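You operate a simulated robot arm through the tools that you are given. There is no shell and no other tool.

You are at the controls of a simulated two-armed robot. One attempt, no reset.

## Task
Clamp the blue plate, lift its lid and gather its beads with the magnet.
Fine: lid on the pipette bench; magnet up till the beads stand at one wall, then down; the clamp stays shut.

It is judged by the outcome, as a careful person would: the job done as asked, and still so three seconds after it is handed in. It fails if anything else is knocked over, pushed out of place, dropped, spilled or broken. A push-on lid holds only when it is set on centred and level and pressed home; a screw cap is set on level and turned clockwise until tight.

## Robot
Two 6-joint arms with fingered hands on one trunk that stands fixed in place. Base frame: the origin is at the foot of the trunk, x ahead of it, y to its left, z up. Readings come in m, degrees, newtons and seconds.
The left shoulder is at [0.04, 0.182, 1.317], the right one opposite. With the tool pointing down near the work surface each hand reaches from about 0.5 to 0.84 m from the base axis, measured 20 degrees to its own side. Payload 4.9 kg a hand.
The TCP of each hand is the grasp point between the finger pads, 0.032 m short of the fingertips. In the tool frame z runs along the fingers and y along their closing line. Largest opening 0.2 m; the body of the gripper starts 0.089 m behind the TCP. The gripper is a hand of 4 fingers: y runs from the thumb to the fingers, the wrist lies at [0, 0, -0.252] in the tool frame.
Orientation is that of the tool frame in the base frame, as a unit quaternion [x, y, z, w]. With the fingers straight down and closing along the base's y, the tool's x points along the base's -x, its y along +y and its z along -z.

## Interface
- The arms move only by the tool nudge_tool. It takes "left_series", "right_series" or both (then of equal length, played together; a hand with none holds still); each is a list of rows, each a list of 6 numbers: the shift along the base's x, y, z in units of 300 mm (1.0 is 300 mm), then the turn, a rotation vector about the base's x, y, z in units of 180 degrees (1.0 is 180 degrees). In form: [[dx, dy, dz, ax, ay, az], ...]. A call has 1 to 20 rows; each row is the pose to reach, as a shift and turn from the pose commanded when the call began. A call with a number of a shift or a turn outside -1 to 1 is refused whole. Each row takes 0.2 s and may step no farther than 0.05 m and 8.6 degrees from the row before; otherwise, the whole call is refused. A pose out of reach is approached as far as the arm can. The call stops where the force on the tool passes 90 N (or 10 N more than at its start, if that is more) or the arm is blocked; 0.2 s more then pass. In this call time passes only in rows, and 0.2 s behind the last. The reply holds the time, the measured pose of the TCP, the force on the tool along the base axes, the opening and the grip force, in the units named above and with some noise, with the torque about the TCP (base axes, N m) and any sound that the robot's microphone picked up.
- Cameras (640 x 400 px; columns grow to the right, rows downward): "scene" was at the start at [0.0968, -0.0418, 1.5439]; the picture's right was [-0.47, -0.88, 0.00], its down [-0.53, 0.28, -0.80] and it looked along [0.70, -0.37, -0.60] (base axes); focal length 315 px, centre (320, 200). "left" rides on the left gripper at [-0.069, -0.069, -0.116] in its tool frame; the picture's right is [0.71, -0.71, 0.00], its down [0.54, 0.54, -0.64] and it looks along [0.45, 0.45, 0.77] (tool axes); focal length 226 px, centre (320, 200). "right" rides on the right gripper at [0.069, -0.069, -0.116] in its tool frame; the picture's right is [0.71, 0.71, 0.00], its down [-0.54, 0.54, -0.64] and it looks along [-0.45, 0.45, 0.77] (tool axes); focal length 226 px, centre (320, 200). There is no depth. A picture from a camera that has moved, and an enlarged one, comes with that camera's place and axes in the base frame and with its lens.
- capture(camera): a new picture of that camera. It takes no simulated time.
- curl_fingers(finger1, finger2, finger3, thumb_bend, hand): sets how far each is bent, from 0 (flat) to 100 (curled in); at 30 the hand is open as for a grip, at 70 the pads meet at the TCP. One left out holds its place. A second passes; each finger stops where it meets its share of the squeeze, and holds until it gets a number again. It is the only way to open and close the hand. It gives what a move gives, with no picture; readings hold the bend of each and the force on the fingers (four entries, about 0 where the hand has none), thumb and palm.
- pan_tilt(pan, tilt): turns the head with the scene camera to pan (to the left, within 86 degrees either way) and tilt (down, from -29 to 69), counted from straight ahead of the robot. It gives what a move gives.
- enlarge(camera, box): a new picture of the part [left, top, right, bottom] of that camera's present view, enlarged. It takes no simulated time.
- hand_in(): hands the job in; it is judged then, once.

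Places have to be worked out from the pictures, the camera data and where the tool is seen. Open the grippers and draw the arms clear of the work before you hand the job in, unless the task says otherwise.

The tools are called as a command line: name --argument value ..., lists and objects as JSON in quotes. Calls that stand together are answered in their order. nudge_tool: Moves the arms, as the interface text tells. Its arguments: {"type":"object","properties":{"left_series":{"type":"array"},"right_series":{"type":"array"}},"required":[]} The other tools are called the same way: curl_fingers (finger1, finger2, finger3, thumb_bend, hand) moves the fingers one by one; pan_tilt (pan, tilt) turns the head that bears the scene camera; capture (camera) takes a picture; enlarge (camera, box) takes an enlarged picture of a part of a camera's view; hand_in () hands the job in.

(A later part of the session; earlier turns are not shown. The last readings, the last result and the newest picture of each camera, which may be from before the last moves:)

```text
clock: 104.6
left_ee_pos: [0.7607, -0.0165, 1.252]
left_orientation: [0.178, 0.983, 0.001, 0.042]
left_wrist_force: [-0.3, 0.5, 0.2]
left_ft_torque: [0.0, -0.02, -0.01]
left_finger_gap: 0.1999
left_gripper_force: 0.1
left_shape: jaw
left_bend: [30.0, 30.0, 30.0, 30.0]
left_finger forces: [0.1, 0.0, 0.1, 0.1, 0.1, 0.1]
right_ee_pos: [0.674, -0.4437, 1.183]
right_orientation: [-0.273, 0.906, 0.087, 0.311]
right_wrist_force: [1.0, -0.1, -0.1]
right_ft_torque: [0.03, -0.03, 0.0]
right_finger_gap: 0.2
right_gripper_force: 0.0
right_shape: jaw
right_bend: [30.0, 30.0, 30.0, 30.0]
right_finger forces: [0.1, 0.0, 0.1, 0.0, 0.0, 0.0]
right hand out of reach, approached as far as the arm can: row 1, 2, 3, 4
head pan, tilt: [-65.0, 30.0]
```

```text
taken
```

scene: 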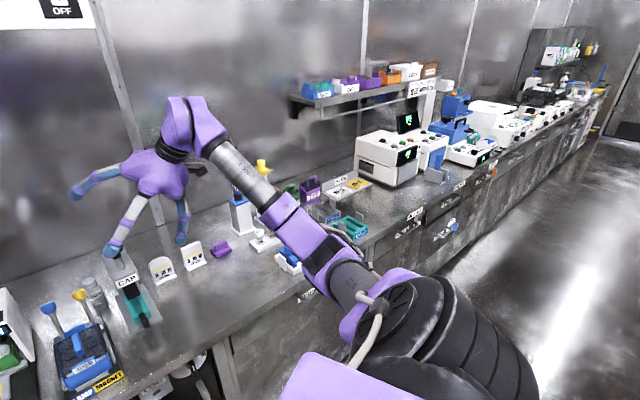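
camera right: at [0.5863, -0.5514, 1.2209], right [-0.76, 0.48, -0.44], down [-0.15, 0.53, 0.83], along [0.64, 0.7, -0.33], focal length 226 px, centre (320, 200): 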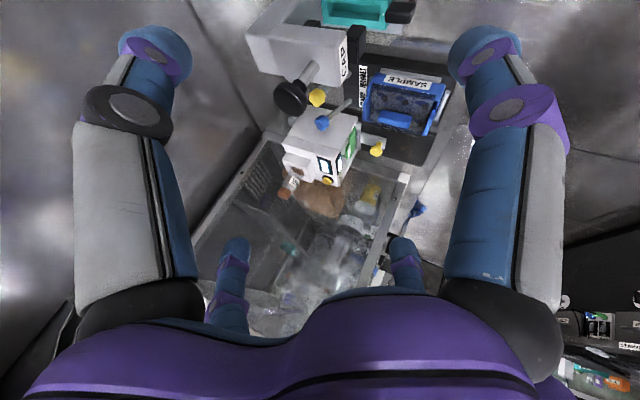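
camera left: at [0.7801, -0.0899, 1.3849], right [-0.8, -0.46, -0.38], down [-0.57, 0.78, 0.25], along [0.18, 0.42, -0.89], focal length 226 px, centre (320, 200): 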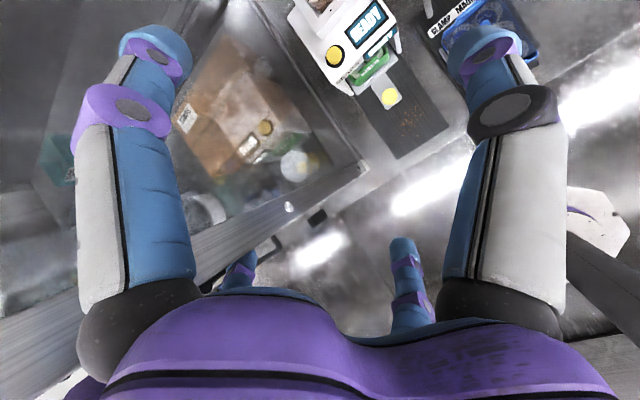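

Reachable without complaint now. I continue yawing to about +68°.

nudge_tool --right_series '[[0.0, 0.02, 0, 0, 0, 0.04], [0.0, 0.04, 0, 0, 0, 0.08], [0.0, 0.06, 0, 0, 0, 0.12], [0.0, 0.08, 0, 0, 0, 0.16], [0.0, 0.1, 0, 0, 0, 0.192]]'

capture --camera "scene"

```text
clock: 105.8
left_ee_pos: [0.7602, -0.016, 1.2518]
left_orientation: [0.177, 0.983, 0.001, 0.043]
left_wrist_force: [-0.1, 0.1, -0.8]
left_ft_torque: [0.0, 0.02, 0.01]
left_finger_gap: 0.2
left_gripper_force: 0.1
left_shape: jaw
left_bend: [30.0, 30.0, 30.0, 30.0]
left_finger forces: [0.1, 0.0, 0.0, 0.1, 0.0, 0.0]
right_ee_pos: [0.6574, -0.4132, 1.1723]
right_orientation: [-0.529, 0.782, 0.176, 0.278]
right_wrist_force: [0.7, 0.5, -0.6]
right_ft_torque: [-0.02, 0.02, -0.02]
right_finger_gap: 0.1998
right_gripper_force: 0.1
right_shape: jaw
right_bend: [30.0, 30.0, 30.0, 30.0]
right_finger forces: [0.0, 0.0, 0.1, 0.0, 0.0, 0.0]
right hand out of reach, approached as far as the arm can: row 4, 5
head pan, tilt: [-65.0, 30.0]
```

```text
taken
```

scene: 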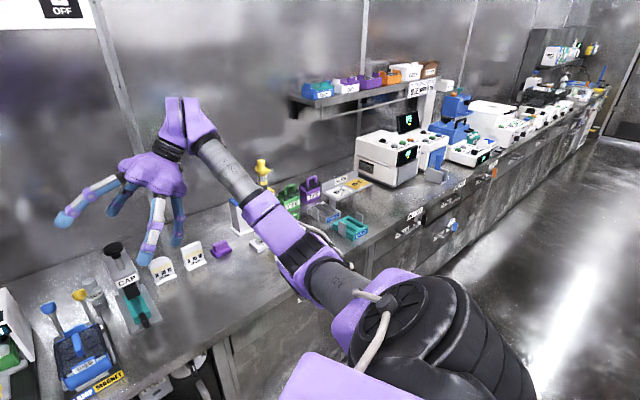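

Heading is now about +68° with the fingers pitched toward the left. I move left toward the space above the plate at this height.

nudge_tool --right_series '[[0.08, 0.1, 0, 0, 0, 0], [0.16, 0.2, 0, 0, 0, 0], [0.24, 0.3, 0, 0, 0, 0], [0.32, 0.4, 0, 0, 0, 0], [0.39, 0.5, 0, 0, 0, 0]]'

capture --camera "scene"

capture --camera "right"

```text
clock: 107.0
left_ee_pos: [0.7606, -0.0159, 1.2517]
left_orientation: [0.177, 0.983, 0.001, 0.041]
left_wrist_force: [0.1, 1.0, -0.8]
left_ft_torque: [-0.01, 0.01, -0.02]
left_finger_gap: 0.2
left_gripper_force: 0.1
left_shape: jaw
left_bend: [30.0, 30.0, 30.0, 30.0]
left_finger forces: [0.0, 0.0, 0.0, 0.1, 0.1, 0.0]
right_ee_pos: [0.7255, -0.3053, 1.1312]
right_orientation: [-0.515, 0.771, 0.19, 0.322]
right_wrist_force: [0.5, -0.5, 0.0]
right_ft_torque: [0.03, 0.04, 0.01]
right_finger_gap: 0.2002
right_gripper_force: 0.1
right_shape: jaw
right_bend: [30.0, 30.0, 30.0, 30.0]
right_finger forces: [0.0, 0.0, 0.1, 0.1, 0.0, 0.1]
right hand out of reach, approached as far as the arm can: row 1, 2, 3, 4, 5
head pan, tilt: [-65.0, 30.0]
```

```text
taken
```

scene: 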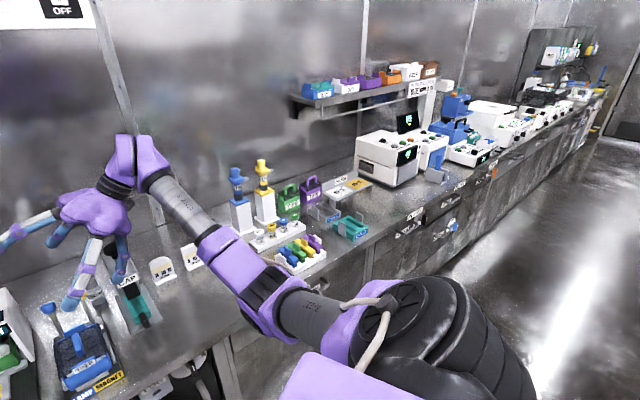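

```text
taken
camera right: at [0.737, -0.4505, 1.1693], right [-0.83, -0.19, -0.52], down [-0.55, 0.18, 0.82], along [-0.07, 0.96, -0.25], focal length 226 px, centre (320, 200)
```

right: 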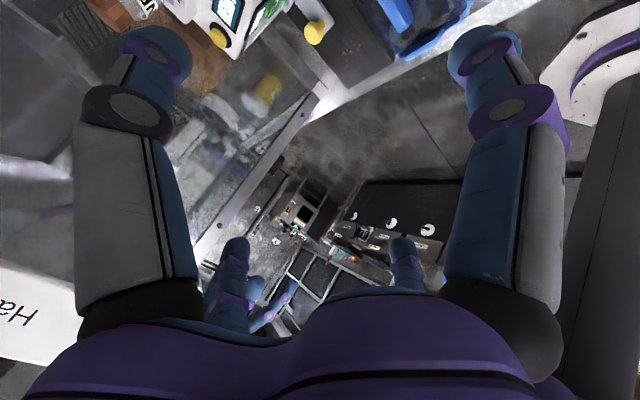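

The hand is now nearly above the plate, still tilted about 44°. I straighten it gradually to fingers-down at a safe height above the levers.

nudge_tool --right_series '[[0.02, 0.02, 0, -0.0367, 0.0177, 0], [0.04, 0.04, 0, -0.0733, 0.0353, 0], [0.06, 0.06, 0, -0.11, 0.053, 0], [0.08, 0.08, 0, -0.1467, 0.0707, 0], [0.1, 0.1, -0.02, -0.1833, 0.0883, 0], [0.12, 0.12, -0.04, -0.22, 0.106, 0]]'

capture --camera "scene"

capture --camera "right"

```text
clock: 108.4
left_ee_pos: [0.7613, -0.0171, 1.2515]
left_orientation: [0.177, 0.983, 0.001, 0.043]
left_wrist_force: [1.2, 0.2, 0.5]
left_ft_torque: [-0.04, -0.03, -0.02]
left_finger_gap: 0.2001
left_gripper_force: 0.0
left_shape: jaw
left_bend: [30.0, 30.0, 30.0, 30.0]
left_finger forces: [0.1, 0.1, 0.0, 0.0, 0.1, 0.0]
right_ee_pos: [0.7243, -0.3054, 1.1302]
right_orientation: [-0.515, 0.771, 0.19, 0.323]
right_wrist_force: [0.5, 0.1, 0.4]
right_ft_torque: [-0.01, -0.03, -0.04]
right_finger_gap: 0.1998
right_gripper_force: 0.2
right_shape: jaw
right_bend: [30.0, 30.0, 30.0, 30.0]
right_finger forces: [0.1, 0.0, 0.0, 0.0, 0.0, 0.0]
right hand out of reach, approached as far as the arm can: row 1, 2, 3, 4, 5, 6
head pan, tilt: [-65.0, 30.0]
```

```text
taken
```

scene: 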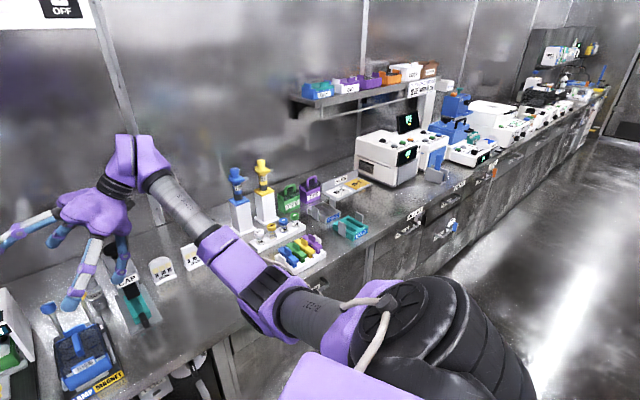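

```text
taken
camera right: at [0.7364, -0.4509, 1.1695], right [-0.83, -0.19, -0.52], down [-0.55, 0.18, 0.82], along [-0.07, 0.96, -0.25], focal length 226 px, centre (320, 200)
```

right: 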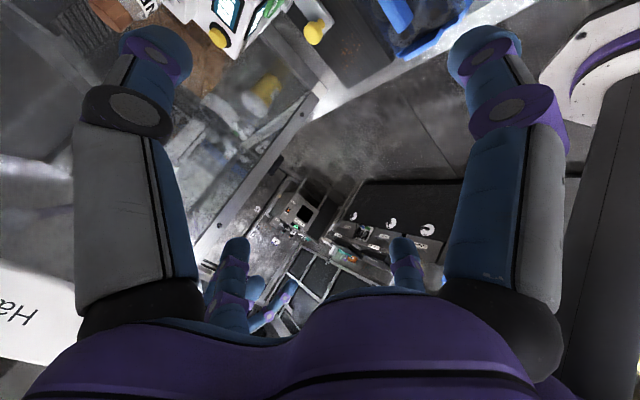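

No movement: that direction is stuck at this stretch. I instead straighten the hand about its wrist (the TCP swings back right and down), then I will try to go left with fingers down.

nudge_tool --right_series '[[-0.05, -0.1, -0.02, -0.0367, 0.0177, 0], [-0.1, -0.19, -0.06, -0.0733, 0.0353, 0], [-0.14, -0.28, -0.1, -0.11, 0.053, 0], [-0.18, -0.36, -0.14, -0.1467, 0.0707, 0], [-0.22, -0.44, -0.18, -0.1833, 0.0883, 0], [-0.25, -0.52, -0.22, -0.22, 0.106, 0]]'

capture --camera "scene"

```text
clock: 109.8
left_ee_pos: [0.7621, -0.0159, 1.2521]
left_orientation: [0.177, 0.983, 0.001, 0.042]
left_wrist_force: [-0.9, 0.6, -0.3]
left_ft_torque: [-0.04, 0.05, 0.02]
left_finger_gap: 0.2001
left_gripper_force: 0.0
left_shape: jaw
left_bend: [30.0, 30.0, 30.0, 30.0]
left_finger forces: [0.1, 0.0, 0.0, 0.1, 0.0, 0.1]
right_ee_pos: [0.5301, -0.4802, 1.052]
right_orientation: [-0.551, 0.829, 0.039, 0.092]
right_wrist_force: [-1.0, 0.3, -0.4]
right_ft_torque: [-0.04, 0.0, -0.03]
right_finger_gap: 0.2
right_gripper_force: 0.1
right_shape: jaw
right_bend: [30.0, 30.0, 30.0, 30.0]
right_finger forces: [0.0, 0.1, 0.1, 0.0, 0.0, 0.1]
right hand out of reach, approached as far as the arm can: row 1, 2, 3, 4, 5, 6
head pan, tilt: [-65.0, 30.0]
```

```text
taken
```

scene: 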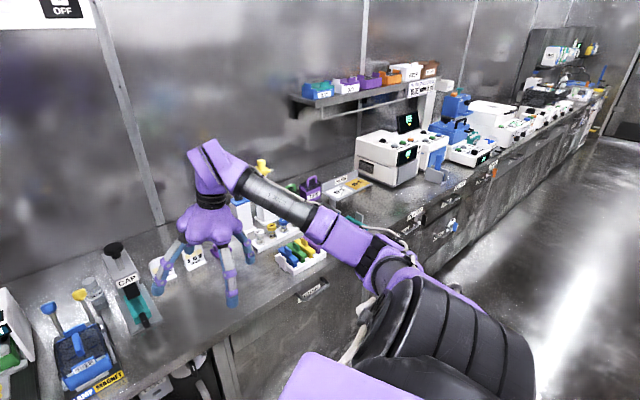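

The hand is almost fingers-down here but the arm pulled back. I try a middle heading (about +30°) and straighten the hand there, pushing forward in the natural posture.

nudge_tool --right_series '[[0.05, 0.02, 0.03, 0.0367, -0.0177, 0], [0.1, 0.04, 0.06, 0.0733, -0.0353, 0], [0.15, 0.06, 0.1, 0.11, -0.053, 0], [0.2, 0.08, 0.14, 0.1467, -0.0707, 0], [0.26, 0.1, 0.2, 0.1833, -0.0883, 0], [0.34, 0.12, 0.26, 0.2, -0.096, 0]]'

nudge_tool --right_series '[[0.05, 0.0, 0, 0, 0, -0.04], [0.1, 0.0, 0, 0, 0, -0.08], [0.12, 0.0, 0, 0, 0, -0.12], [0.12, 0.0, 0, 0, 0, -0.16], [0.12, 0.0, 0, 0, 0, -0.2]]'

capture --camera "scene"

```text
clock: 111.2
left_ee_pos: [0.7615, -0.0164, 1.2509]
left_orientation: [0.177, 0.983, 0.001, 0.042]
left_wrist_force: [-0.6, 0.3, 0.2]
left_ft_torque: [0.0, -0.01, 0.0]
left_finger_gap: 0.1999
left_gripper_force: 0.0
left_shape: jaw
left_bend: [30.0, 30.0, 30.0, 30.0]
left_finger forces: [0.0, 0.1, 0.0, 0.0, 0.1, 0.1]
right_ee_pos: [0.6272, -0.446, 1.133]
right_orientation: [-0.496, 0.752, 0.211, 0.379]
right_wrist_force: [-0.5, 0.0, 0.0]
right_ft_torque: [0.0, -0.03, -0.03]
right_finger_gap: 0.2
right_gripper_force: 0.0
right_shape: jaw
right_bend: [30.0, 30.0, 30.0, 30.0]
right_finger forces: [0.0, 0.0, 0.0, 0.0, 0.1, 0.1]
head pan, tilt: [-65.0, 30.0]
```

```text
clock: 112.4
left_ee_pos: [0.7619, -0.0163, 1.2516]
left_orientation: [0.177, 0.983, 0.001, 0.042]
left_wrist_force: [0.0, -0.1, -0.1]
left_ft_torque: [0.0, -0.01, 0.01]
left_finger_gap: 0.2001
left_gripper_force: 0.0
left_shape: jaw
left_bend: [30.0, 30.0, 30.0, 30.0]
left_finger forces: [0.1, 0.0, 0.0, 0.0, 0.0, 0.0]
right_ee_pos: [0.6647, -0.446, 1.1293]
right_orientation: [-0.238, 0.869, 0.083, 0.426]
right_wrist_force: [-0.6, 0.0, -1.1]
right_ft_torque: [0.0, -0.03, -0.02]
right_finger_gap: 0.1999
right_gripper_force: 0.1
right_shape: jaw
right_bend: [30.0, 30.0, 30.0, 30.0]
right_finger forces: [0.0, 0.0, 0.0, 0.0, 0.0, 0.0]
head pan, tilt: [-65.0, 30.0]
```

```text
taken
```

scene: 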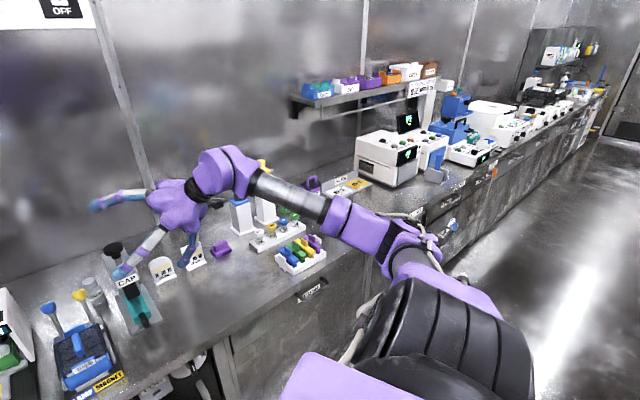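

No complaints in this pose (heading ~+30°, pitched ~50°). I raise slightly and move on toward the plate, reducing the pitch a little along the way.

nudge_tool --right_series '[[0.0, 0.0, 0.12, 0, 0, 0], [0.06, 0.1, 0.14, 0, 0, 0], [0.12, 0.2, 0.14, 0, 0, 0], [0.18, 0.3, 0.14, 0, 0, 0], [0.24, 0.4, 0.14, 0, 0, 0], [0.3, 0.5, 0.14, 0, 0, 0]]'

capture --camera "scene"

```text
clock: 113.8
left_ee_pos: [0.7618, -0.0159, 1.2506]
left_orientation: [0.178, 0.983, 0.002, 0.042]
left_wrist_force: [0.4, 1.4, -1.4]
left_ft_torque: [-0.03, 0.0, -0.02]
left_finger_gap: 0.1998
left_gripper_force: 0.1
left_shape: jaw
left_bend: [30.0, 30.0, 30.0, 30.0]
left_finger forces: [0.1, 0.0, 0.1, 0.0, 0.0, 0.0]
right_ee_pos: [0.7427, -0.3205, 1.165]
right_orientation: [-0.241, 0.865, 0.089, 0.43]
right_wrist_force: [-0.2, 0.8, -0.1]
right_ft_torque: [-0.02, -0.04, 0.01]
right_finger_gap: 0.2
right_gripper_force: 0.1
right_shape: jaw
right_bend: [30.0, 30.0, 30.0, 30.0]
right_finger forces: [0.0, 0.1, 0.0, 0.0, 0.1, 0.0]
right hand out of reach, approached as far as the arm can: row 6
head pan, tilt: [-65.0, 30.0]
```

```text
taken
```

scene: 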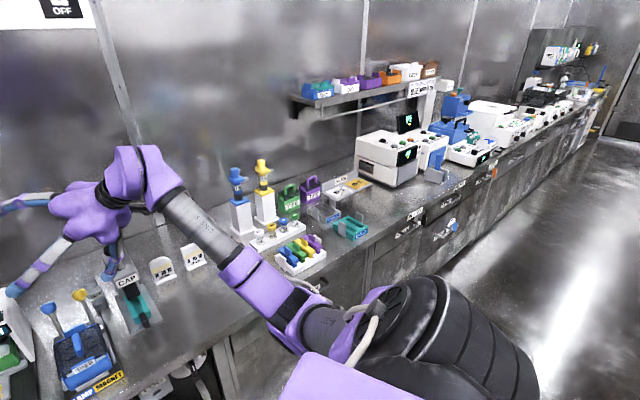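

The hand is at [0.743, -0.32, 1.165], pitched 51°, comfortably reachable. I now straighten it stepwise about the wrist with this +30° heading.

nudge_tool --right_series '[[-0.06, -0.03, -0.06, -0.0189, 0.0367, 0], [-0.13, -0.07, -0.12, -0.0378, 0.0735, 0], [-0.2, -0.11, -0.18, -0.0567, 0.11, 0], [-0.28, -0.15, -0.23, -0.0756, 0.147, 0]]'

capture --camera "scene"

```text
clock: 114.8
left_ee_pos: [0.7621, -0.0164, 1.2517]
left_orientation: [0.177, 0.983, 0.002, 0.042]
left_wrist_force: [-0.2, -0.2, 0.0]
left_ft_torque: [-0.02, 0.0, 0.0]
left_finger_gap: 0.1998
left_gripper_force: 0.1
left_shape: jaw
left_bend: [30.0, 30.0, 30.0, 30.0]
left_finger forces: [0.1, 0.0, 0.1, 0.1, 0.0, 0.0]
right_ee_pos: [0.5846, -0.4194, 1.0829]
right_orientation: [-0.262, 0.944, 0.039, 0.195]
right_wrist_force: [0.4, 0.4, 0.0]
right_ft_torque: [0.0, 0.02, -0.01]
right_finger_gap: 0.2
right_gripper_force: 0.0
right_shape: jaw
right_bend: [30.0, 30.0, 30.0, 30.0]
right_finger forces: [0.1, 0.0, 0.1, 0.0, 0.0, 0.0]
right hand out of reach, approached as far as the arm can: row 1, 2, 3, 4
head pan, tilt: [-65.0, 30.0]
```

```text
taken
```

scene: 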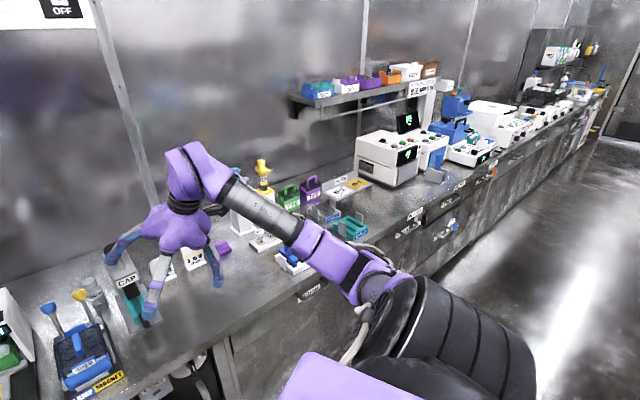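

Straightening makes the wrist retreat at this height; nearer the work height the forearm slopes down and should allow fingers-down. I go lower in the free space just in front of the bench edge, straightening on the way.

nudge_tool --right_series '[[-0.02, 0.08, -0.1, 0, 0, 0], [-0.04, 0.16, -0.2, 0, 0, 0], [-0.06, 0.26, -0.3, 0, 0, 0], [-0.08, 0.36, -0.38, -0.0189, 0.0367, 0], [-0.1, 0.46, -0.44, -0.0378, 0.0735, 0], [-0.11, 0.56, -0.48, -0.0567, 0.11, 0], [-0.11, 0.64, -0.5, -0.0567, 0.11, 0]]'

capture --camera "scene"

```text
clock: 116.4
left_ee_pos: [0.7622, -0.0161, 1.2521]
left_orientation: [0.178, 0.983, 0.002, 0.042]
left_wrist_force: [0.6, 0.2, 0.6]
left_ft_torque: [0.02, 0.01, 0.01]
left_finger_gap: 0.2001
left_gripper_force: 0.0
left_shape: jaw
left_bend: [30.0, 30.0, 30.0, 30.0]
left_finger forces: [0.0, 0.0, 0.0, 0.0, 0.0, 0.1]
right_ee_pos: [0.4331, -0.385, 0.9667]
right_orientation: [-0.267, 0.963, 0.008, 0.049]
right_wrist_force: [-0.4, 0.8, -0.4]
right_ft_torque: [-0.01, -0.01, -0.01]
right_finger_gap: 0.1997
right_gripper_force: 0.0
right_shape: jaw
right_bend: [30.0, 30.0, 30.0, 30.0]
right_finger forces: [0.0, 0.0, 0.0, 0.1, 0.1, 0.1]
right hand out of reach, approached as far as the arm can: row 1, 2, 3, 4, 5, 6, 7
head pan, tilt: [-65.0, 30.0]
```

```text
taken
```

scene: 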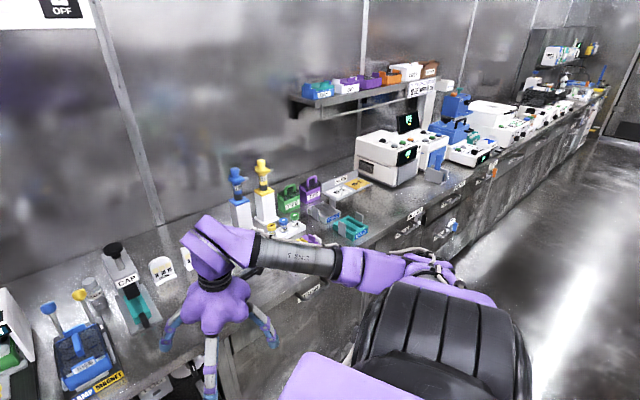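

Now I understand: fingers-down in this elbow-low posture works only when the arm is well stretched or the wrist is low. I pitch the hand again to get back into that posture, then go stretched out over the plate.

nudge_tool --right_series '[[0.08, -0.05, 0.08, 0.0191, -0.0371, 0], [0.17, -0.1, 0.16, 0.0382, -0.0742, 0], [0.26, -0.14, 0.24, 0.0573, -0.1113, 0], [0.35, -0.16, 0.32, 0.0763, -0.1483, 0], [0.45, -0.17, 0.4, 0.0954, -0.1854, 0], [0.55, -0.17, 0.47, 0.1145, -0.2225, 0]]'

nudge_tool --right_series '[[0.08, 0.08, 0.03, 0, 0, 0], [0.17, 0.15, 0.05, 0, 0, 0], [0.26, 0.22, 0.05, 0, 0, 0], [0.35, 0.29, 0.05, 0, 0, 0], [0.44, 0.36, 0.05, 0, 0, 0]]'

capture --camera "scene"

```text
clock: 118.0
left_ee_pos: [0.7609, -0.0181, 1.2522]
left_orientation: [0.177, 0.983, 0.002, 0.043]
left_wrist_force: [-0.5, -0.5, -0.2]
left_ft_torque: [0.07, -0.03, 0.02]
left_finger_gap: 0.2001
left_gripper_force: 0.0
left_shape: jaw
left_bend: [30.0, 30.0, 30.0, 30.0]
left_finger forces: [0.0, 0.1, 0.0, 0.0, 0.1, 0.0]
right_ee_pos: [0.6389, -0.4125, 1.1137]
right_orientation: [-0.255, 0.878, 0.033, 0.403]
right_wrist_force: [-0.4, 0.0, 0.4]
right_ft_torque: [0.04, -0.02, 0.01]
right_finger_gap: 0.2
right_gripper_force: 0.1
right_shape: jaw
right_bend: [30.0, 30.0, 30.0, 30.0]
right_finger forces: [0.0, 0.0, 0.0, 0.0, 0.1, 0.0]
right hand out of reach, approached as far as the arm can: row 2, 3, 4, 5, 6
head pan, tilt: [-65.0, 30.0]
stopped in row 6 (right hand): the arm was blocked; the commanded pose is now the measured one
```

```text
clock: 119.2
left_ee_pos: [0.7618, -0.0161, 1.2505]
left_orientation: [0.177, 0.983, 0.001, 0.042]
left_wrist_force: [-0.3, 0.9, 0.2]
left_ft_torque: [-0.03, 0.06, -0.05]
left_finger_gap: 0.2
left_gripper_force: 0.0
left_shape: jaw
left_bend: [30.0, 30.0, 30.0, 30.0]
left_finger forces: [0.0, 0.0, 0.0, 0.0, 0.0, 0.0]
right_ee_pos: [0.75, -0.3541, 1.1119]
right_orientation: [-0.26, 0.871, 0.049, 0.414]
right_wrist_force: [0.6, -0.7, -1.0]
right_ft_torque: [0.0, 0.04, -0.03]
right_finger_gap: 0.1997
right_gripper_force: 0.0
right_shape: jaw
right_bend: [30.0, 30.0, 30.0, 30.0]
right_finger forces: [0.1, 0.0, 0.0, 0.0, 0.0, 0.1]
right hand out of reach, approached as far as the arm can: row 3, 4, 5
head pan, tilt: [-65.0, 30.0]
```

```text
taken
```

scene: 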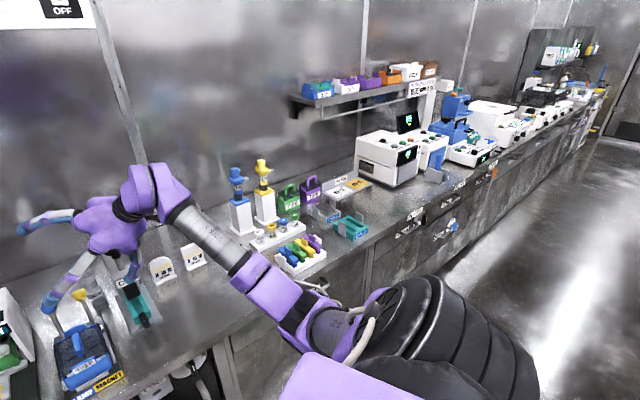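

The arm is in the wanted posture again. I now straighten the hand while pushing the wrist outward, keeping the fingertips over the plate area.

nudge_tool --right_series '[[0.02, 0.05, 0.0, -0.0154, 0.0357, 0], [0.04, 0.1, -0.02, -0.0308, 0.0714, 0], [0.06, 0.15, -0.05, -0.0462, 0.107, 0], [0.08, 0.2, -0.08, -0.0616, 0.143, 0]]'

capture --camera "scene"

capture --camera "right"

```text
clock: 120.2
left_ee_pos: [0.7621, -0.0165, 1.2515]
left_orientation: [0.178, 0.983, 0.001, 0.042]
left_wrist_force: [0.1, 0.5, 0.0]
left_ft_torque: [0.01, 0.01, 0.0]
left_finger_gap: 0.2001
left_gripper_force: 0.2
left_shape: jaw
left_bend: [30.0, 30.0, 30.0, 30.0]
left_finger forces: [0.0, 0.1, 0.1, 0.0, 0.1, 0.1]
right_ee_pos: [0.6282, -0.4351, 1.047]
right_orientation: [-0.279, 0.933, 0.033, 0.227]
right_wrist_force: [0.0, 0.7, -0.8]
right_ft_torque: [-0.01, -0.02, 0.0]
right_finger_gap: 0.1999
right_gripper_force: 0.1
right_shape: jaw
right_bend: [30.0, 30.0, 30.0, 30.0]
right_finger forces: [0.0, 0.1, 0.0, 0.0, 0.0, 0.0]
right hand out of reach, approached as far as the arm can: row 1, 2, 3, 4
head pan, tilt: [-65.0, 30.0]
```

```text
taken
```

scene: 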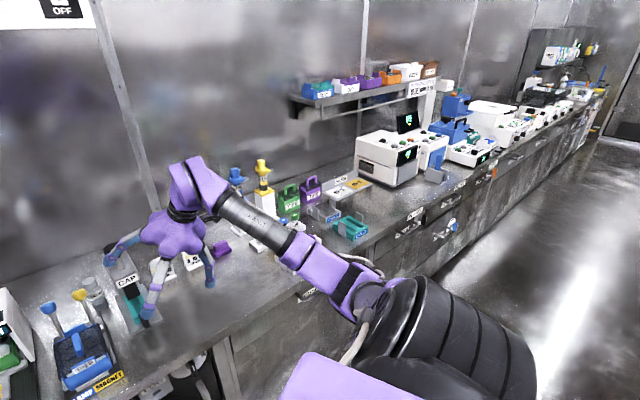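

```text
taken
camera right: at [0.5675, -0.5496, 1.1254], right [-0.9, 0.24, -0.36], down [-0.15, 0.61, 0.78], along [0.4, 0.76, -0.51], focal length 226 px, centre (320, 200)
```

right: 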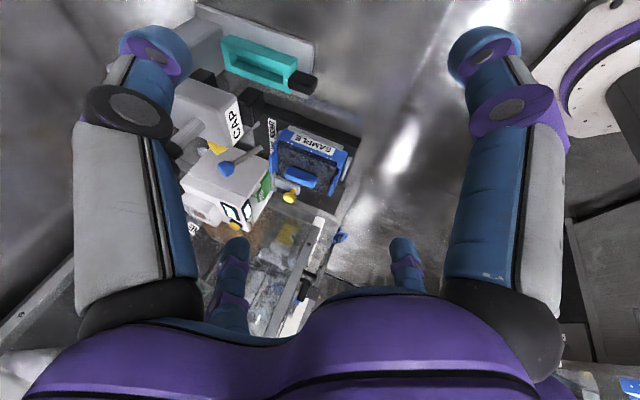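

Straightening before stretching makes the wrist retreat, so I pitch up again, rise, and first stretch the arm out higher above everything with the pitch held.

nudge_tool --right_series '[[0.09, 0.05, 0.11, 0.0138, -0.0319, 0], [0.18, 0.11, 0.22, 0.0275, -0.0638, 0], [0.27, 0.18, 0.33, 0.0413, -0.0957, 0], [0.36, 0.25, 0.43, 0.055, -0.1276, 0], [0.36, 0.25, 0.5, 0.055, -0.1276, 0]]'

nudge_tool --right_series '[[0.08, 0.08, 0.0, 0, 0, 0], [0.16, 0.16, 0.0, 0, 0, 0], [0.25, 0.22, 0.0, 0, 0, 0], [0.34, 0.28, 0.0, 0, 0, 0]]'

capture --camera "scene"

```text
clock: 121.4
left_ee_pos: [0.762, -0.0167, 1.2509]
left_orientation: [0.177, 0.983, 0.002, 0.042]
left_wrist_force: [-0.2, -0.3, -0.4]
left_ft_torque: [-0.02, 0.02, -0.01]
left_finger_gap: 0.2001
left_gripper_force: 0.0
left_shape: jaw
left_bend: [30.0, 30.0, 30.0, 30.0]
left_finger forces: [0.1, 0.1, 0.1, 0.0, 0.0, 0.1]
right_ee_pos: [0.7318, -0.3579, 1.1985]
right_orientation: [-0.26, 0.862, 0.057, 0.431]
right_wrist_force: [0.5, 0.7, -0.3]
right_ft_torque: [-0.01, 0.02, -0.03]
right_finger_gap: 0.2
right_gripper_force: 0.1
right_shape: jaw
right_bend: [30.0, 30.0, 30.0, 30.0]
right_finger forces: [0.0, 0.1, 0.0, 0.0, 0.1, 0.0]
head pan, tilt: [-65.0, 30.0]
```

```text
clock: 122.4
left_ee_pos: [0.7606, -0.0166, 1.2518]
left_orientation: [0.177, 0.983, 0.0, 0.042]
left_wrist_force: [0.3, 0.6, -0.6]
left_ft_torque: [-0.06, 0.03, 0.0]
left_finger_gap: 0.2
left_gripper_force: 0.1
left_shape: jaw
left_bend: [30.0, 30.0, 30.0, 30.0]
left_finger forces: [0.1, 0.0, 0.0, 0.0, 0.0, 0.0]
right_ee_pos: [0.8253, -0.3326, 1.1684]
right_orientation: [-0.266, 0.848, 0.079, 0.451]
right_wrist_force: [0.1, -0.1, -0.5]
right_ft_torque: [-0.01, 0.01, -0.02]
right_finger_gap: 0.2
right_gripper_force: 0.0
right_shape: jaw
right_bend: [30.0, 30.0, 30.0, 30.0]
right_finger forces: [0.0, 0.0, 0.0, 0.0, 0.0, 0.0]
right hand out of reach, approached as far as the arm can: row 1, 2, 3, 4
head pan, tilt: [-65.0, 30.0]
```

```text
taken
```

scene: 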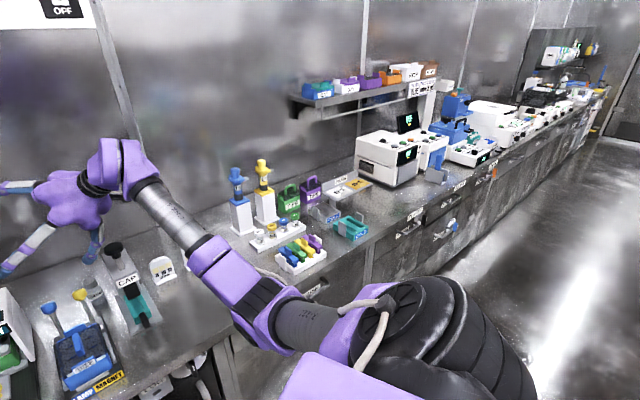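

Stretching works. I push a bit farther outward along the arm's direction and slightly higher.

nudge_tool --right_series '[[0.05, -0.01, 0.05, 0, 0, 0], [0.12, -0.03, 0.08, 0, 0, 0], [0.19, -0.05, 0.08, 0, 0, 0], [0.26, -0.07, 0.08, 0, 0, 0]]'

capture --camera "right"

```text
clock: 123.4
left_ee_pos: [0.7621, -0.0171, 1.2512]
left_orientation: [0.177, 0.983, 0.002, 0.042]
left_wrist_force: [0.5, -0.6, -1.1]
left_ft_torque: [0.0, 0.0, -0.01]
left_finger_gap: 0.1999
left_gripper_force: 0.1
left_shape: jaw
left_bend: [30.0, 30.0, 30.0, 30.0]
left_finger forces: [0.1, 0.0, 0.1, 0.0, 0.0, 0.1]
right_ee_pos: [0.8985, -0.3556, 1.1962]
right_orientation: [-0.266, 0.847, 0.08, 0.453]
right_wrist_force: [0.2, 0.7, 0.0]
right_ft_torque: [0.03, -0.04, 0.02]
right_finger_gap: 0.1999
right_gripper_force: 0.0
right_shape: jaw
right_bend: [30.0, 30.0, 30.0, 30.0]
right_finger forces: [0.0, 0.1, 0.0, 0.0, 0.0, 0.0]
right hand out of reach, approached as far as the arm can: row 2
head pan, tilt: [-65.0, 30.0]
```

```text
taken
camera right: at [0.8218, -0.4826, 1.215], right [-0.69, 0.33, -0.65], down [-0.51, 0.42, 0.75], along [0.52, 0.85, -0.12], focal length 226 px, centre (320, 200)
```

right: 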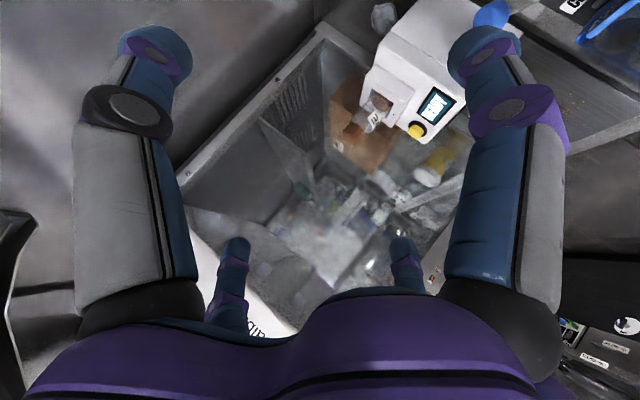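

Excellent: the wrist is stretched to 0.73 m from the shoulder. Now I straighten the hand about the wrist, rising 4 cm on the way to stay above the CAP press.

nudge_tool --right_series '[[-0.065, -0.035, -0.06, -0.0199, 0.0384, 0], [-0.14, -0.071, -0.11, -0.0397, 0.0769, 0], [-0.223, -0.115, -0.15, -0.0596, 0.1153, 0], [-0.313, -0.161, -0.18, -0.0794, 0.1537, 0], [-0.408, -0.211, -0.21, -0.0993, 0.1921, 0], [-0.508, -0.261, -0.225, -0.1191, 0.2306, 0], [-0.608, -0.315, -0.225, -0.139, 0.269, 0]]'

capture --camera "scene"

capture --camera "right"

```text
clock: 125.0
left_ee_pos: [0.759, -0.0136, 1.2538]
left_orientation: [0.176, 0.983, 0.002, 0.045]
left_wrist_force: [-0.5, 1.5, 1.8]
left_ft_torque: [-0.15, -0.1, -0.05]
left_finger_gap: 0.1998
left_gripper_force: 0.1
left_shape: jaw
left_bend: [30.0, 30.0, 30.0, 30.0]
left_finger forces: [0.1, 0.0, 0.0, 0.0, 0.0, 0.1]
right_ee_pos: [0.4898, -0.4944, 1.1457]
right_orientation: [-0.304, 0.951, 0.011, 0.058]
right_wrist_force: [-1.5, 2.7, -0.2]
right_ft_torque: [-0.21, -0.19, -0.03]
right_finger_gap: 0.2
right_gripper_force: 0.0
right_shape: jaw
right_bend: [30.0, 30.0, 30.0, 30.0]
right_finger forces: [0.0, 0.0, 0.1, 0.0, 0.0, 0.0]
right hand out of reach, approached as far as the arm can: row 1, 2, 3, 4, 5, 6, 7
head pan, tilt: [-65.0, 30.0]
```

```text
taken
```

scene: 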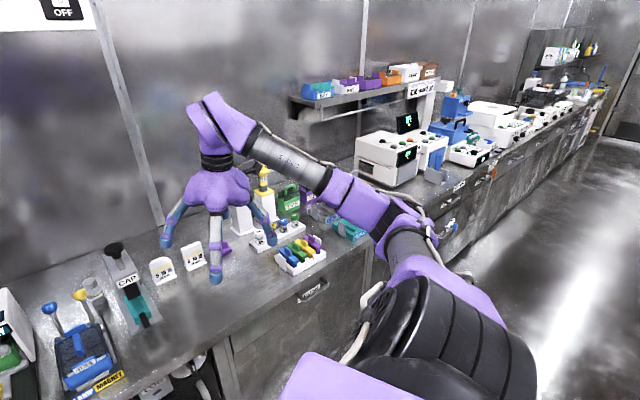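

```text
taken
camera right: at [0.463, -0.5959, 1.2537], right [-0.98, 0.17, -0.09], down [0.06, 0.72, 0.69], along [0.18, 0.67, -0.71], focal length 226 px, centre (320, 200)
```

right: 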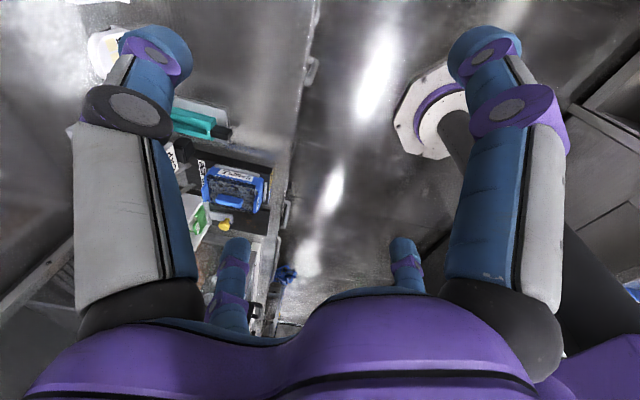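

Fingers-down isn't available there, but a hand tilted ~45° sideways (heading +68°) is, and then the thumb and opposite finger close exactly along the handle's length. I turn to that heading first.

nudge_tool --right_series '[[0, 0, -0.05, 0, 0, 0.045], [0, 0, -0.1, 0, 0, 0.09], [0, 0, -0.15, 0, 0, 0.135], [0.02, 0.0, -0.2, 0, 0, 0.18]]'

nudge_tool --right_series '[[0.08, 0.03, 0.03, 0.0395, -0.016, 0], [0.16, 0.06, 0.07, 0.079, -0.032, 0], [0.24, 0.09, 0.12, 0.1185, -0.048, 0], [0.33, 0.12, 0.17, 0.158, -0.064, 0], [0.42, 0.16, 0.22, 0.1975, -0.08, 0], [0.5, 0.22, 0.27, 0.232, -0.094, 0]]'

capture --camera "scene"

```text
clock: 126.0
left_ee_pos: [0.7605, -0.0168, 1.2509]
left_orientation: [0.177, 0.983, 0.0, 0.042]
left_wrist_force: [-0.3, -0.4, 0.3]
left_ft_torque: [0.03, -0.02, 0.0]
left_finger_gap: 0.2002
left_gripper_force: 0.0
left_shape: jaw
left_bend: [30.0, 30.0, 30.0, 30.0]
left_finger forces: [0.1, 0.0, 0.0, 0.0, 0.1, 0.0]
right_ee_pos: [0.5003, -0.4986, 1.0838]
right_orientation: [-0.557, 0.829, 0.027, 0.053]
right_wrist_force: [-0.5, -0.4, 0.2]
right_ft_torque: [0.0, -0.03, -0.01]
right_finger_gap: 0.1999
right_gripper_force: 0.1
right_shape: jaw
right_bend: [30.0, 30.0, 30.0, 30.0]
right_finger forces: [0.0, 0.1, 0.0, 0.0, 0.0, 0.0]
head pan, tilt: [-65.0, 30.0]
```

```text
clock: 127.4
left_ee_pos: [0.7612, -0.0156, 1.2518]
left_orientation: [0.178, 0.983, 0.001, 0.043]
left_wrist_force: [-0.1, -0.1, 0.5]
left_ft_torque: [-0.01, -0.02, -0.01]
left_finger_gap: 0.2002
left_gripper_force: 0.1
left_shape: jaw
left_bend: [30.0, 30.0, 30.0, 30.0]
left_finger forces: [0.1, 0.1, 0.0, 0.0, 0.0, 0.0]
right_ee_pos: [0.6524, -0.435, 1.1613]
right_orientation: [-0.499, 0.748, 0.24, 0.366]
right_wrist_force: [-0.1, -0.2, 0.3]
right_ft_torque: [-0.01, 0.03, 0.01]
right_finger_gap: 0.2001
right_gripper_force: 0.0
right_shape: jaw
right_bend: [30.0, 30.0, 30.0, 30.0]
right_finger forces: [0.2, 0.0, 0.1, 0.0, 0.0, 0.1]
head pan, tilt: [-65.0, 30.0]
```

```text
taken
```

scene: 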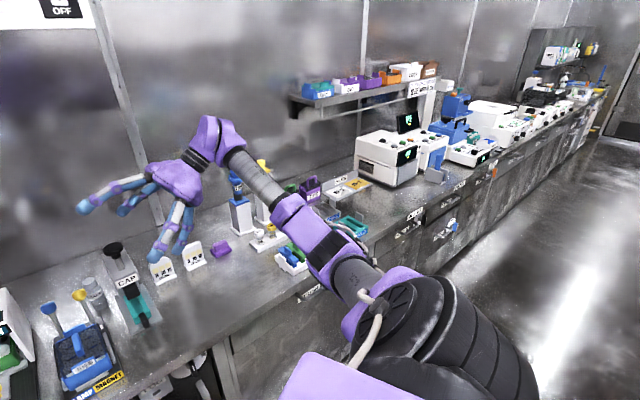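

All reachable. I move over toward the plate at this tilt and height.

nudge_tool --right_series '[[0.07, 0.09, 0, 0, 0, 0], [0.14, 0.18, 0, 0, 0, 0], [0.21, 0.27, 0, 0, 0, 0], [0.28, 0.36, 0, 0, 0, 0], [0.35, 0.45, 0, 0, 0, 0]]'

capture --camera "scene"

```text
clock: 128.6
left_ee_pos: [0.762, -0.0173, 1.2519]
left_orientation: [0.178, 0.983, 0.001, 0.042]
left_wrist_force: [0.0, 0.9, 0.0]
left_ft_torque: [0.02, 0.03, 0.0]
left_finger_gap: 0.2002
left_gripper_force: 0.2
left_shape: jaw
left_bend: [30.0, 30.0, 30.0, 30.0]
left_finger forces: [0.0, 0.0, 0.1, 0.0, 0.0, 0.1]
right_ee_pos: [0.7564, -0.2986, 1.1623]
right_orientation: [-0.5, 0.748, 0.24, 0.365]
right_wrist_force: [0.4, -0.5, -0.4]
right_ft_torque: [-0.01, -0.01, -0.02]
right_finger_gap: 0.2001
right_gripper_force: 0.0
right_shape: jaw
right_bend: [30.0, 30.0, 30.0, 30.0]
right_finger forces: [0.1, 0.1, 0.0, 0.0, 0.1, 0.0]
head pan, tilt: [-65.0, 30.0]
```

```text
taken
```

scene: 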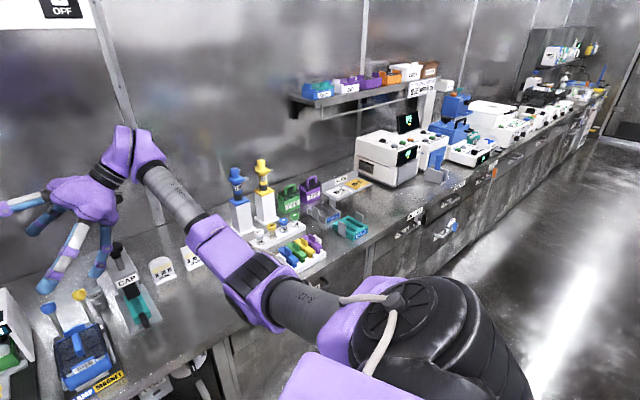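

Fully reachable here. I try reducing the tilt by about 12° in place.

nudge_tool --right_series '[[0.0, 0.0, 0, -0.0204, 0.0087, 0], [0.0, 0.0, 0, -0.0409, 0.0174, 0], [0.0, 0.0, 0, -0.0613, 0.026, 0]]'

nudge_tool --right_series '[[0.03, 0.05, -0.06, 0, 0, 0], [0.06, 0.1, -0.12, 0, 0, 0]]'

capture --camera "right"

pan_tilt --pan -28 --tilt 42

capture --camera "scene"

```text
clock: 129.4
left_ee_pos: [0.7597, -0.0159, 1.2517]
left_orientation: [0.178, 0.983, 0.001, 0.042]
left_wrist_force: [0.2, -0.1, 0.0]
left_ft_torque: [0.03, 0.01, -0.02]
left_finger_gap: 0.2001
left_gripper_force: 0.1
left_shape: jaw
left_bend: [30.0, 30.0, 30.0, 30.0]
left_finger forces: [0.0, 0.0, 0.1, 0.0, 0.0, 0.1]
right_ee_pos: [0.7559, -0.2983, 1.1625]
right_orientation: [-0.507, 0.761, 0.223, 0.339]
right_wrist_force: [-0.6, 0.1, 0.0]
right_ft_torque: [0.0, -0.01, 0.0]
right_finger_gap: 0.2002
right_gripper_force: 0.2
right_shape: jaw
right_bend: [30.0, 30.0, 30.0, 30.0]
right_finger forces: [0.0, 0.1, 0.1, 0.0, 0.1, 0.0]
right hand out of reach, approached as far as the arm can: row 2, 3
head pan, tilt: [-65.0, 30.0]
```

```text
clock: 130.0
left_ee_pos: [0.7608, -0.017, 1.252]
left_orientation: [0.178, 0.983, 0.001, 0.042]
left_wrist_force: [0.2, 0.4, -0.4]
left_ft_torque: [0.02, -0.03, 0.01]
left_finger_gap: 0.2
left_gripper_force: 0.1
left_shape: jaw
left_bend: [30.0, 30.0, 30.0, 30.0]
left_finger forces: [0.0, 0.0, 0.1, 0.0, 0.0, 0.0]
right_ee_pos: [0.7744, -0.2681, 1.1249]
right_orientation: [-0.508, 0.76, 0.223, 0.338]
right_wrist_force: [0.2, 0.3, 0.3]
right_ft_torque: [0.01, -0.01, -0.02]
right_finger_gap: 0.1999
right_gripper_force: 0.1
right_shape: jaw
right_bend: [30.0, 30.0, 30.0, 30.0]
right_finger forces: [0.0, 0.1, 0.0, 0.1, 0.1, 0.0]
head pan, tilt: [-65.0, 30.0]
```

```text
taken
camera right: at [0.7887, -0.4159, 1.1524], right [-0.83, -0.17, -0.53], down [-0.55, 0.11, 0.83], along [-0.08, 0.98, -0.18], focal length 226 px, centre (320, 200)
```

right: 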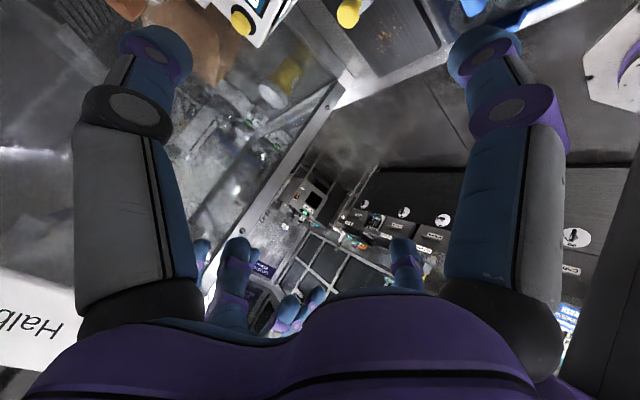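

```text
clock: 131.1
left_ee_pos: [0.7623, -0.0173, 1.2528]
left_orientation: [0.177, 0.983, 0.001, 0.042]
left_wrist_force: [0.7, 0.7, 0.4]
left_ft_torque: [-0.03, 0.0, -0.03]
left_finger_gap: 0.2002
left_gripper_force: 0.0
left_shape: jaw
left_bend: [30.0, 30.0, 30.0, 30.0]
left_finger forces: [0.0, 0.1, 0.1, 0.0, 0.0, 0.1]
right_ee_pos: [0.775, -0.2691, 1.1256]
right_orientation: [-0.507, 0.761, 0.222, 0.338]
right_wrist_force: [-0.8, -0.4, 0.5]
right_ft_torque: [0.01, 0.0, 0.0]
right_finger_gap: 0.2001
right_gripper_force: 0.1
right_shape: jaw
right_bend: [30.0, 30.0, 30.0, 30.0]
right_finger forces: [0.1, 0.0, 0.1, 0.0, 0.0, 0.0]
head pan, tilt: [-28.0, 42.0]
```

```text
taken
```

scene: 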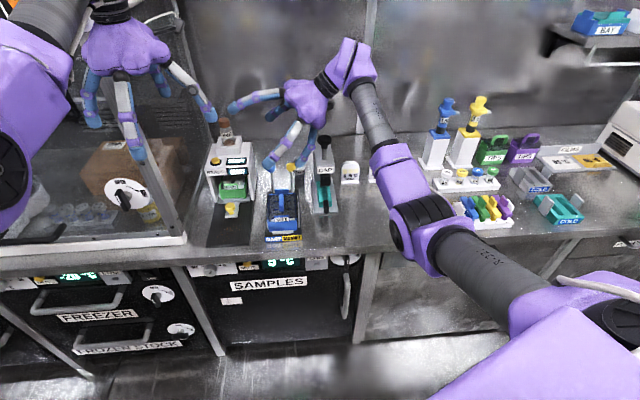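

The hand is right above the plate now (tilt about 48°) and the motion is free. I zoom in on the fixture from the head camera to work out levers and handle.

enlarge --camera "scene" --box '[240, 130, 340, 250]'

enlarge --camera "scene" --box '[260, 180, 310, 245]'

```text
3.33 times, centred on (290, 190) of scene
camera zoom: at [0.0939, -0.0403, 1.5367], right [-0.47, -0.88, 0.0], down [-0.59, 0.31, -0.74], along [0.66, -0.35, -0.67], focal length 1051 px, centre (420, 233)
```

zoom: 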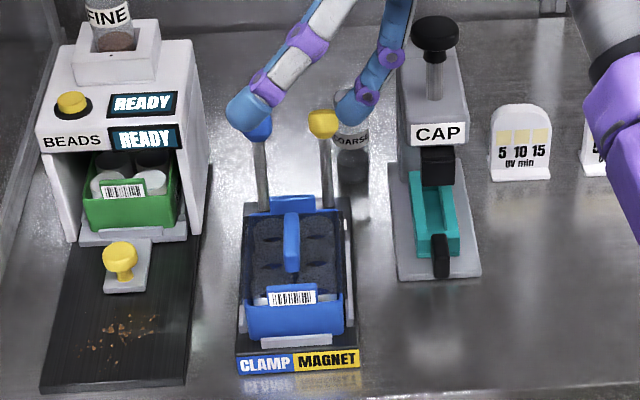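

```text
6.15 times, centred on (285, 212) of scene
camera zoom: at [0.0939, -0.0403, 1.5367], right [-0.47, -0.88, 0.0], down [-0.59, 0.31, -0.74], along [0.66, -0.35, -0.67], focal length 1940 px, centre (535, 123)
```

zoom: 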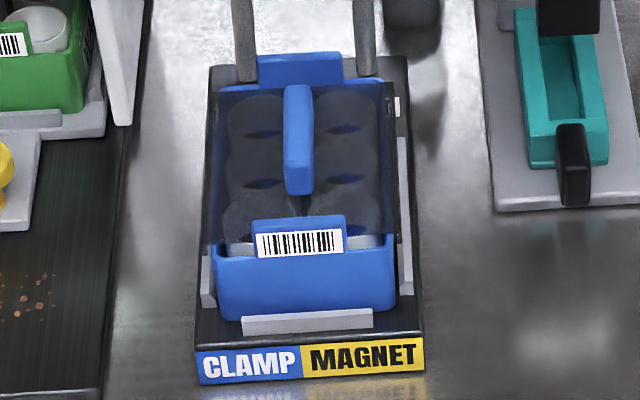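

Triangulated from two cameras: blue (clamp) knob ≈ [0.919, -0.297, 0.918], yellow (magnet) knob ≈ [0.895, -0.357, 0.916], lid handle centre ≈ [0.772, -0.269, 0.895]. I zoom in further around the lever bases for marks on how they move.

enlarge --camera "scene" --box '[262, 160, 306, 200]'

enlarge --camera "scene" --box '[285, 185, 305, 215]'

enlarge --camera "scene" --box '[262, 205, 306, 245]'

```text
10.00 times, centred on (284, 180) of scene
camera zoom: at [0.0939, -0.0403, 1.5367], right [-0.47, -0.88, 0.0], down [-0.59, 0.31, -0.74], along [0.66, -0.35, -0.67], focal length 3153 px, centre (680, 400)
```

zoom: 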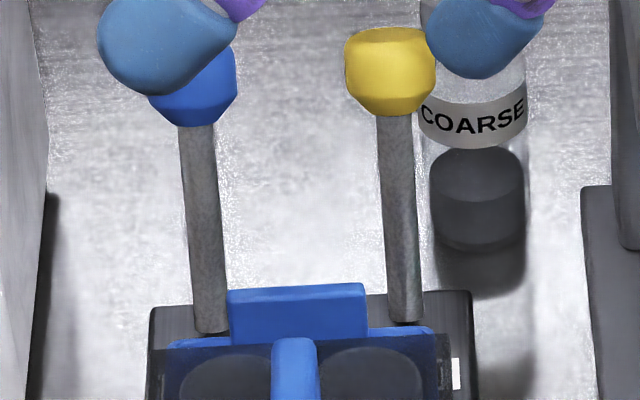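

```text
13.33 times, centred on (295, 200) of scene
camera zoom: at [0.0939, -0.0403, 1.5367], right [-0.47, -0.88, 0.0], down [-0.59, 0.31, -0.74], along [0.66, -0.35, -0.67], focal length 4204 px, centre (653, 200)
```

zoom: 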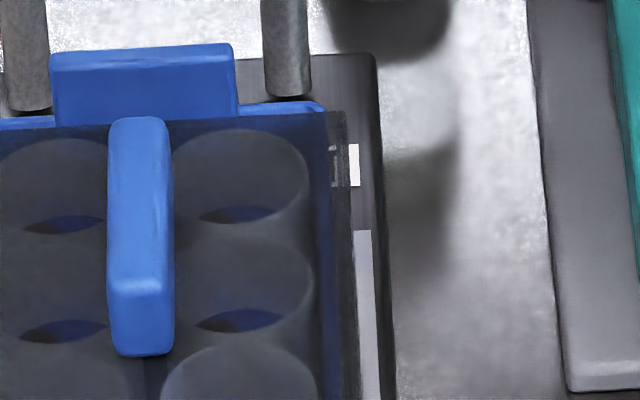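

```text
10.00 times, centred on (284, 225) of scene
camera zoom: at [0.0939, -0.0403, 1.5367], right [-0.47, -0.88, 0.0], down [-0.59, 0.31, -0.74], along [0.66, -0.35, -0.67], focal length 3153 px, centre (680, -50)
```

zoom: 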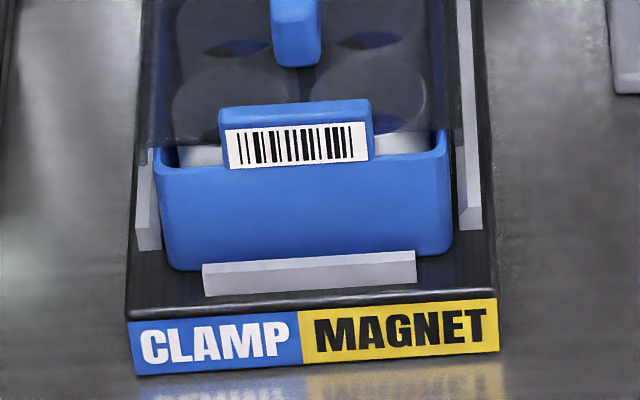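

The levers lean back about 13° (bases near f 0.94), so "on" is most likely pulled toward the robot; I will pinch the knob and draw it. The CAP press knob (≈[0.817,-0.44,1.035]) forces me to come more from the front, so I turn the hand's heading toward +20° while moving out above the levers.

nudge_tool --right_series '[[0.04, -0.02, 0.06, 0, 0, -0.043], [0.08, -0.04, 0.1, 0, 0, -0.087], [0.13, -0.06, 0.1, 0, 0, -0.13], [0.18, -0.08, 0.1, 0, 0, -0.174], [0.23, -0.09, 0.08, 0, 0, -0.217], [0.28, -0.1, 0.06, 0, 0, -0.26]]'

capture --camera "scene"

capture --camera "right"

```text
clock: 132.5
left_ee_pos: [0.7612, -0.0173, 1.2513]
left_orientation: [0.177, 0.983, 0.001, 0.042]
left_wrist_force: [-0.2, 0.0, 0.8]
left_ft_torque: [0.02, -0.02, 0.0]
left_finger_gap: 0.2001
left_gripper_force: 0.1
left_shape: jaw
left_bend: [30.0, 30.0, 30.0, 30.0]
left_finger forces: [0.1, 0.1, 0.1, 0.0, 0.1, 0.1]
right_ee_pos: [0.8426, -0.358, 1.1174]
right_orientation: [-0.186, 0.881, 0.105, 0.422]
right_wrist_force: [0.3, 0.8, 0.1]
right_ft_torque: [-0.04, 0.02, 0.01]
right_finger_gap: 0.1998
right_gripper_force: 0.0
right_shape: jaw
right_bend: [30.0, 30.0, 30.0, 30.0]
right_finger forces: [0.1, 0.0, 0.0, 0.0, 0.0, 0.0]
right hand out of reach, approached as far as the arm can: row 3, 4, 5, 6
head pan, tilt: [-28.0, 42.0]
```

```text
taken
```

scene: 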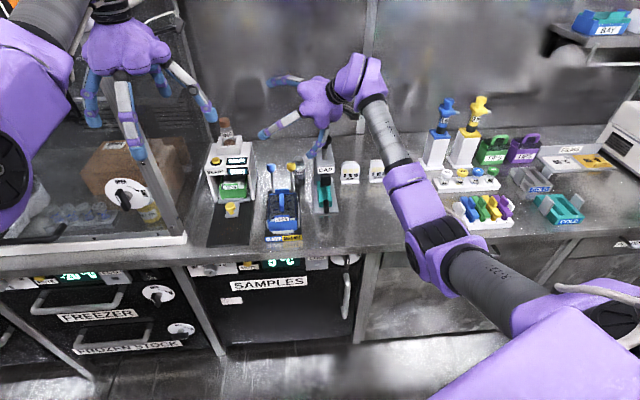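

```text
taken
camera right: at [0.7512, -0.4758, 1.1333], right [-0.7, 0.47, -0.53], down [-0.36, 0.4, 0.84], along [0.61, 0.78, -0.11], focal length 226 px, centre (320, 200)
```

right: 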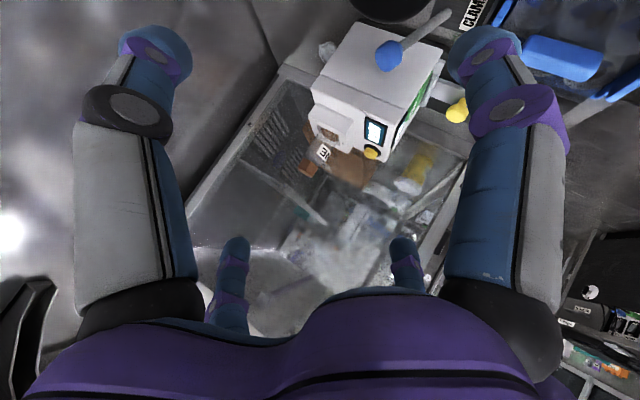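

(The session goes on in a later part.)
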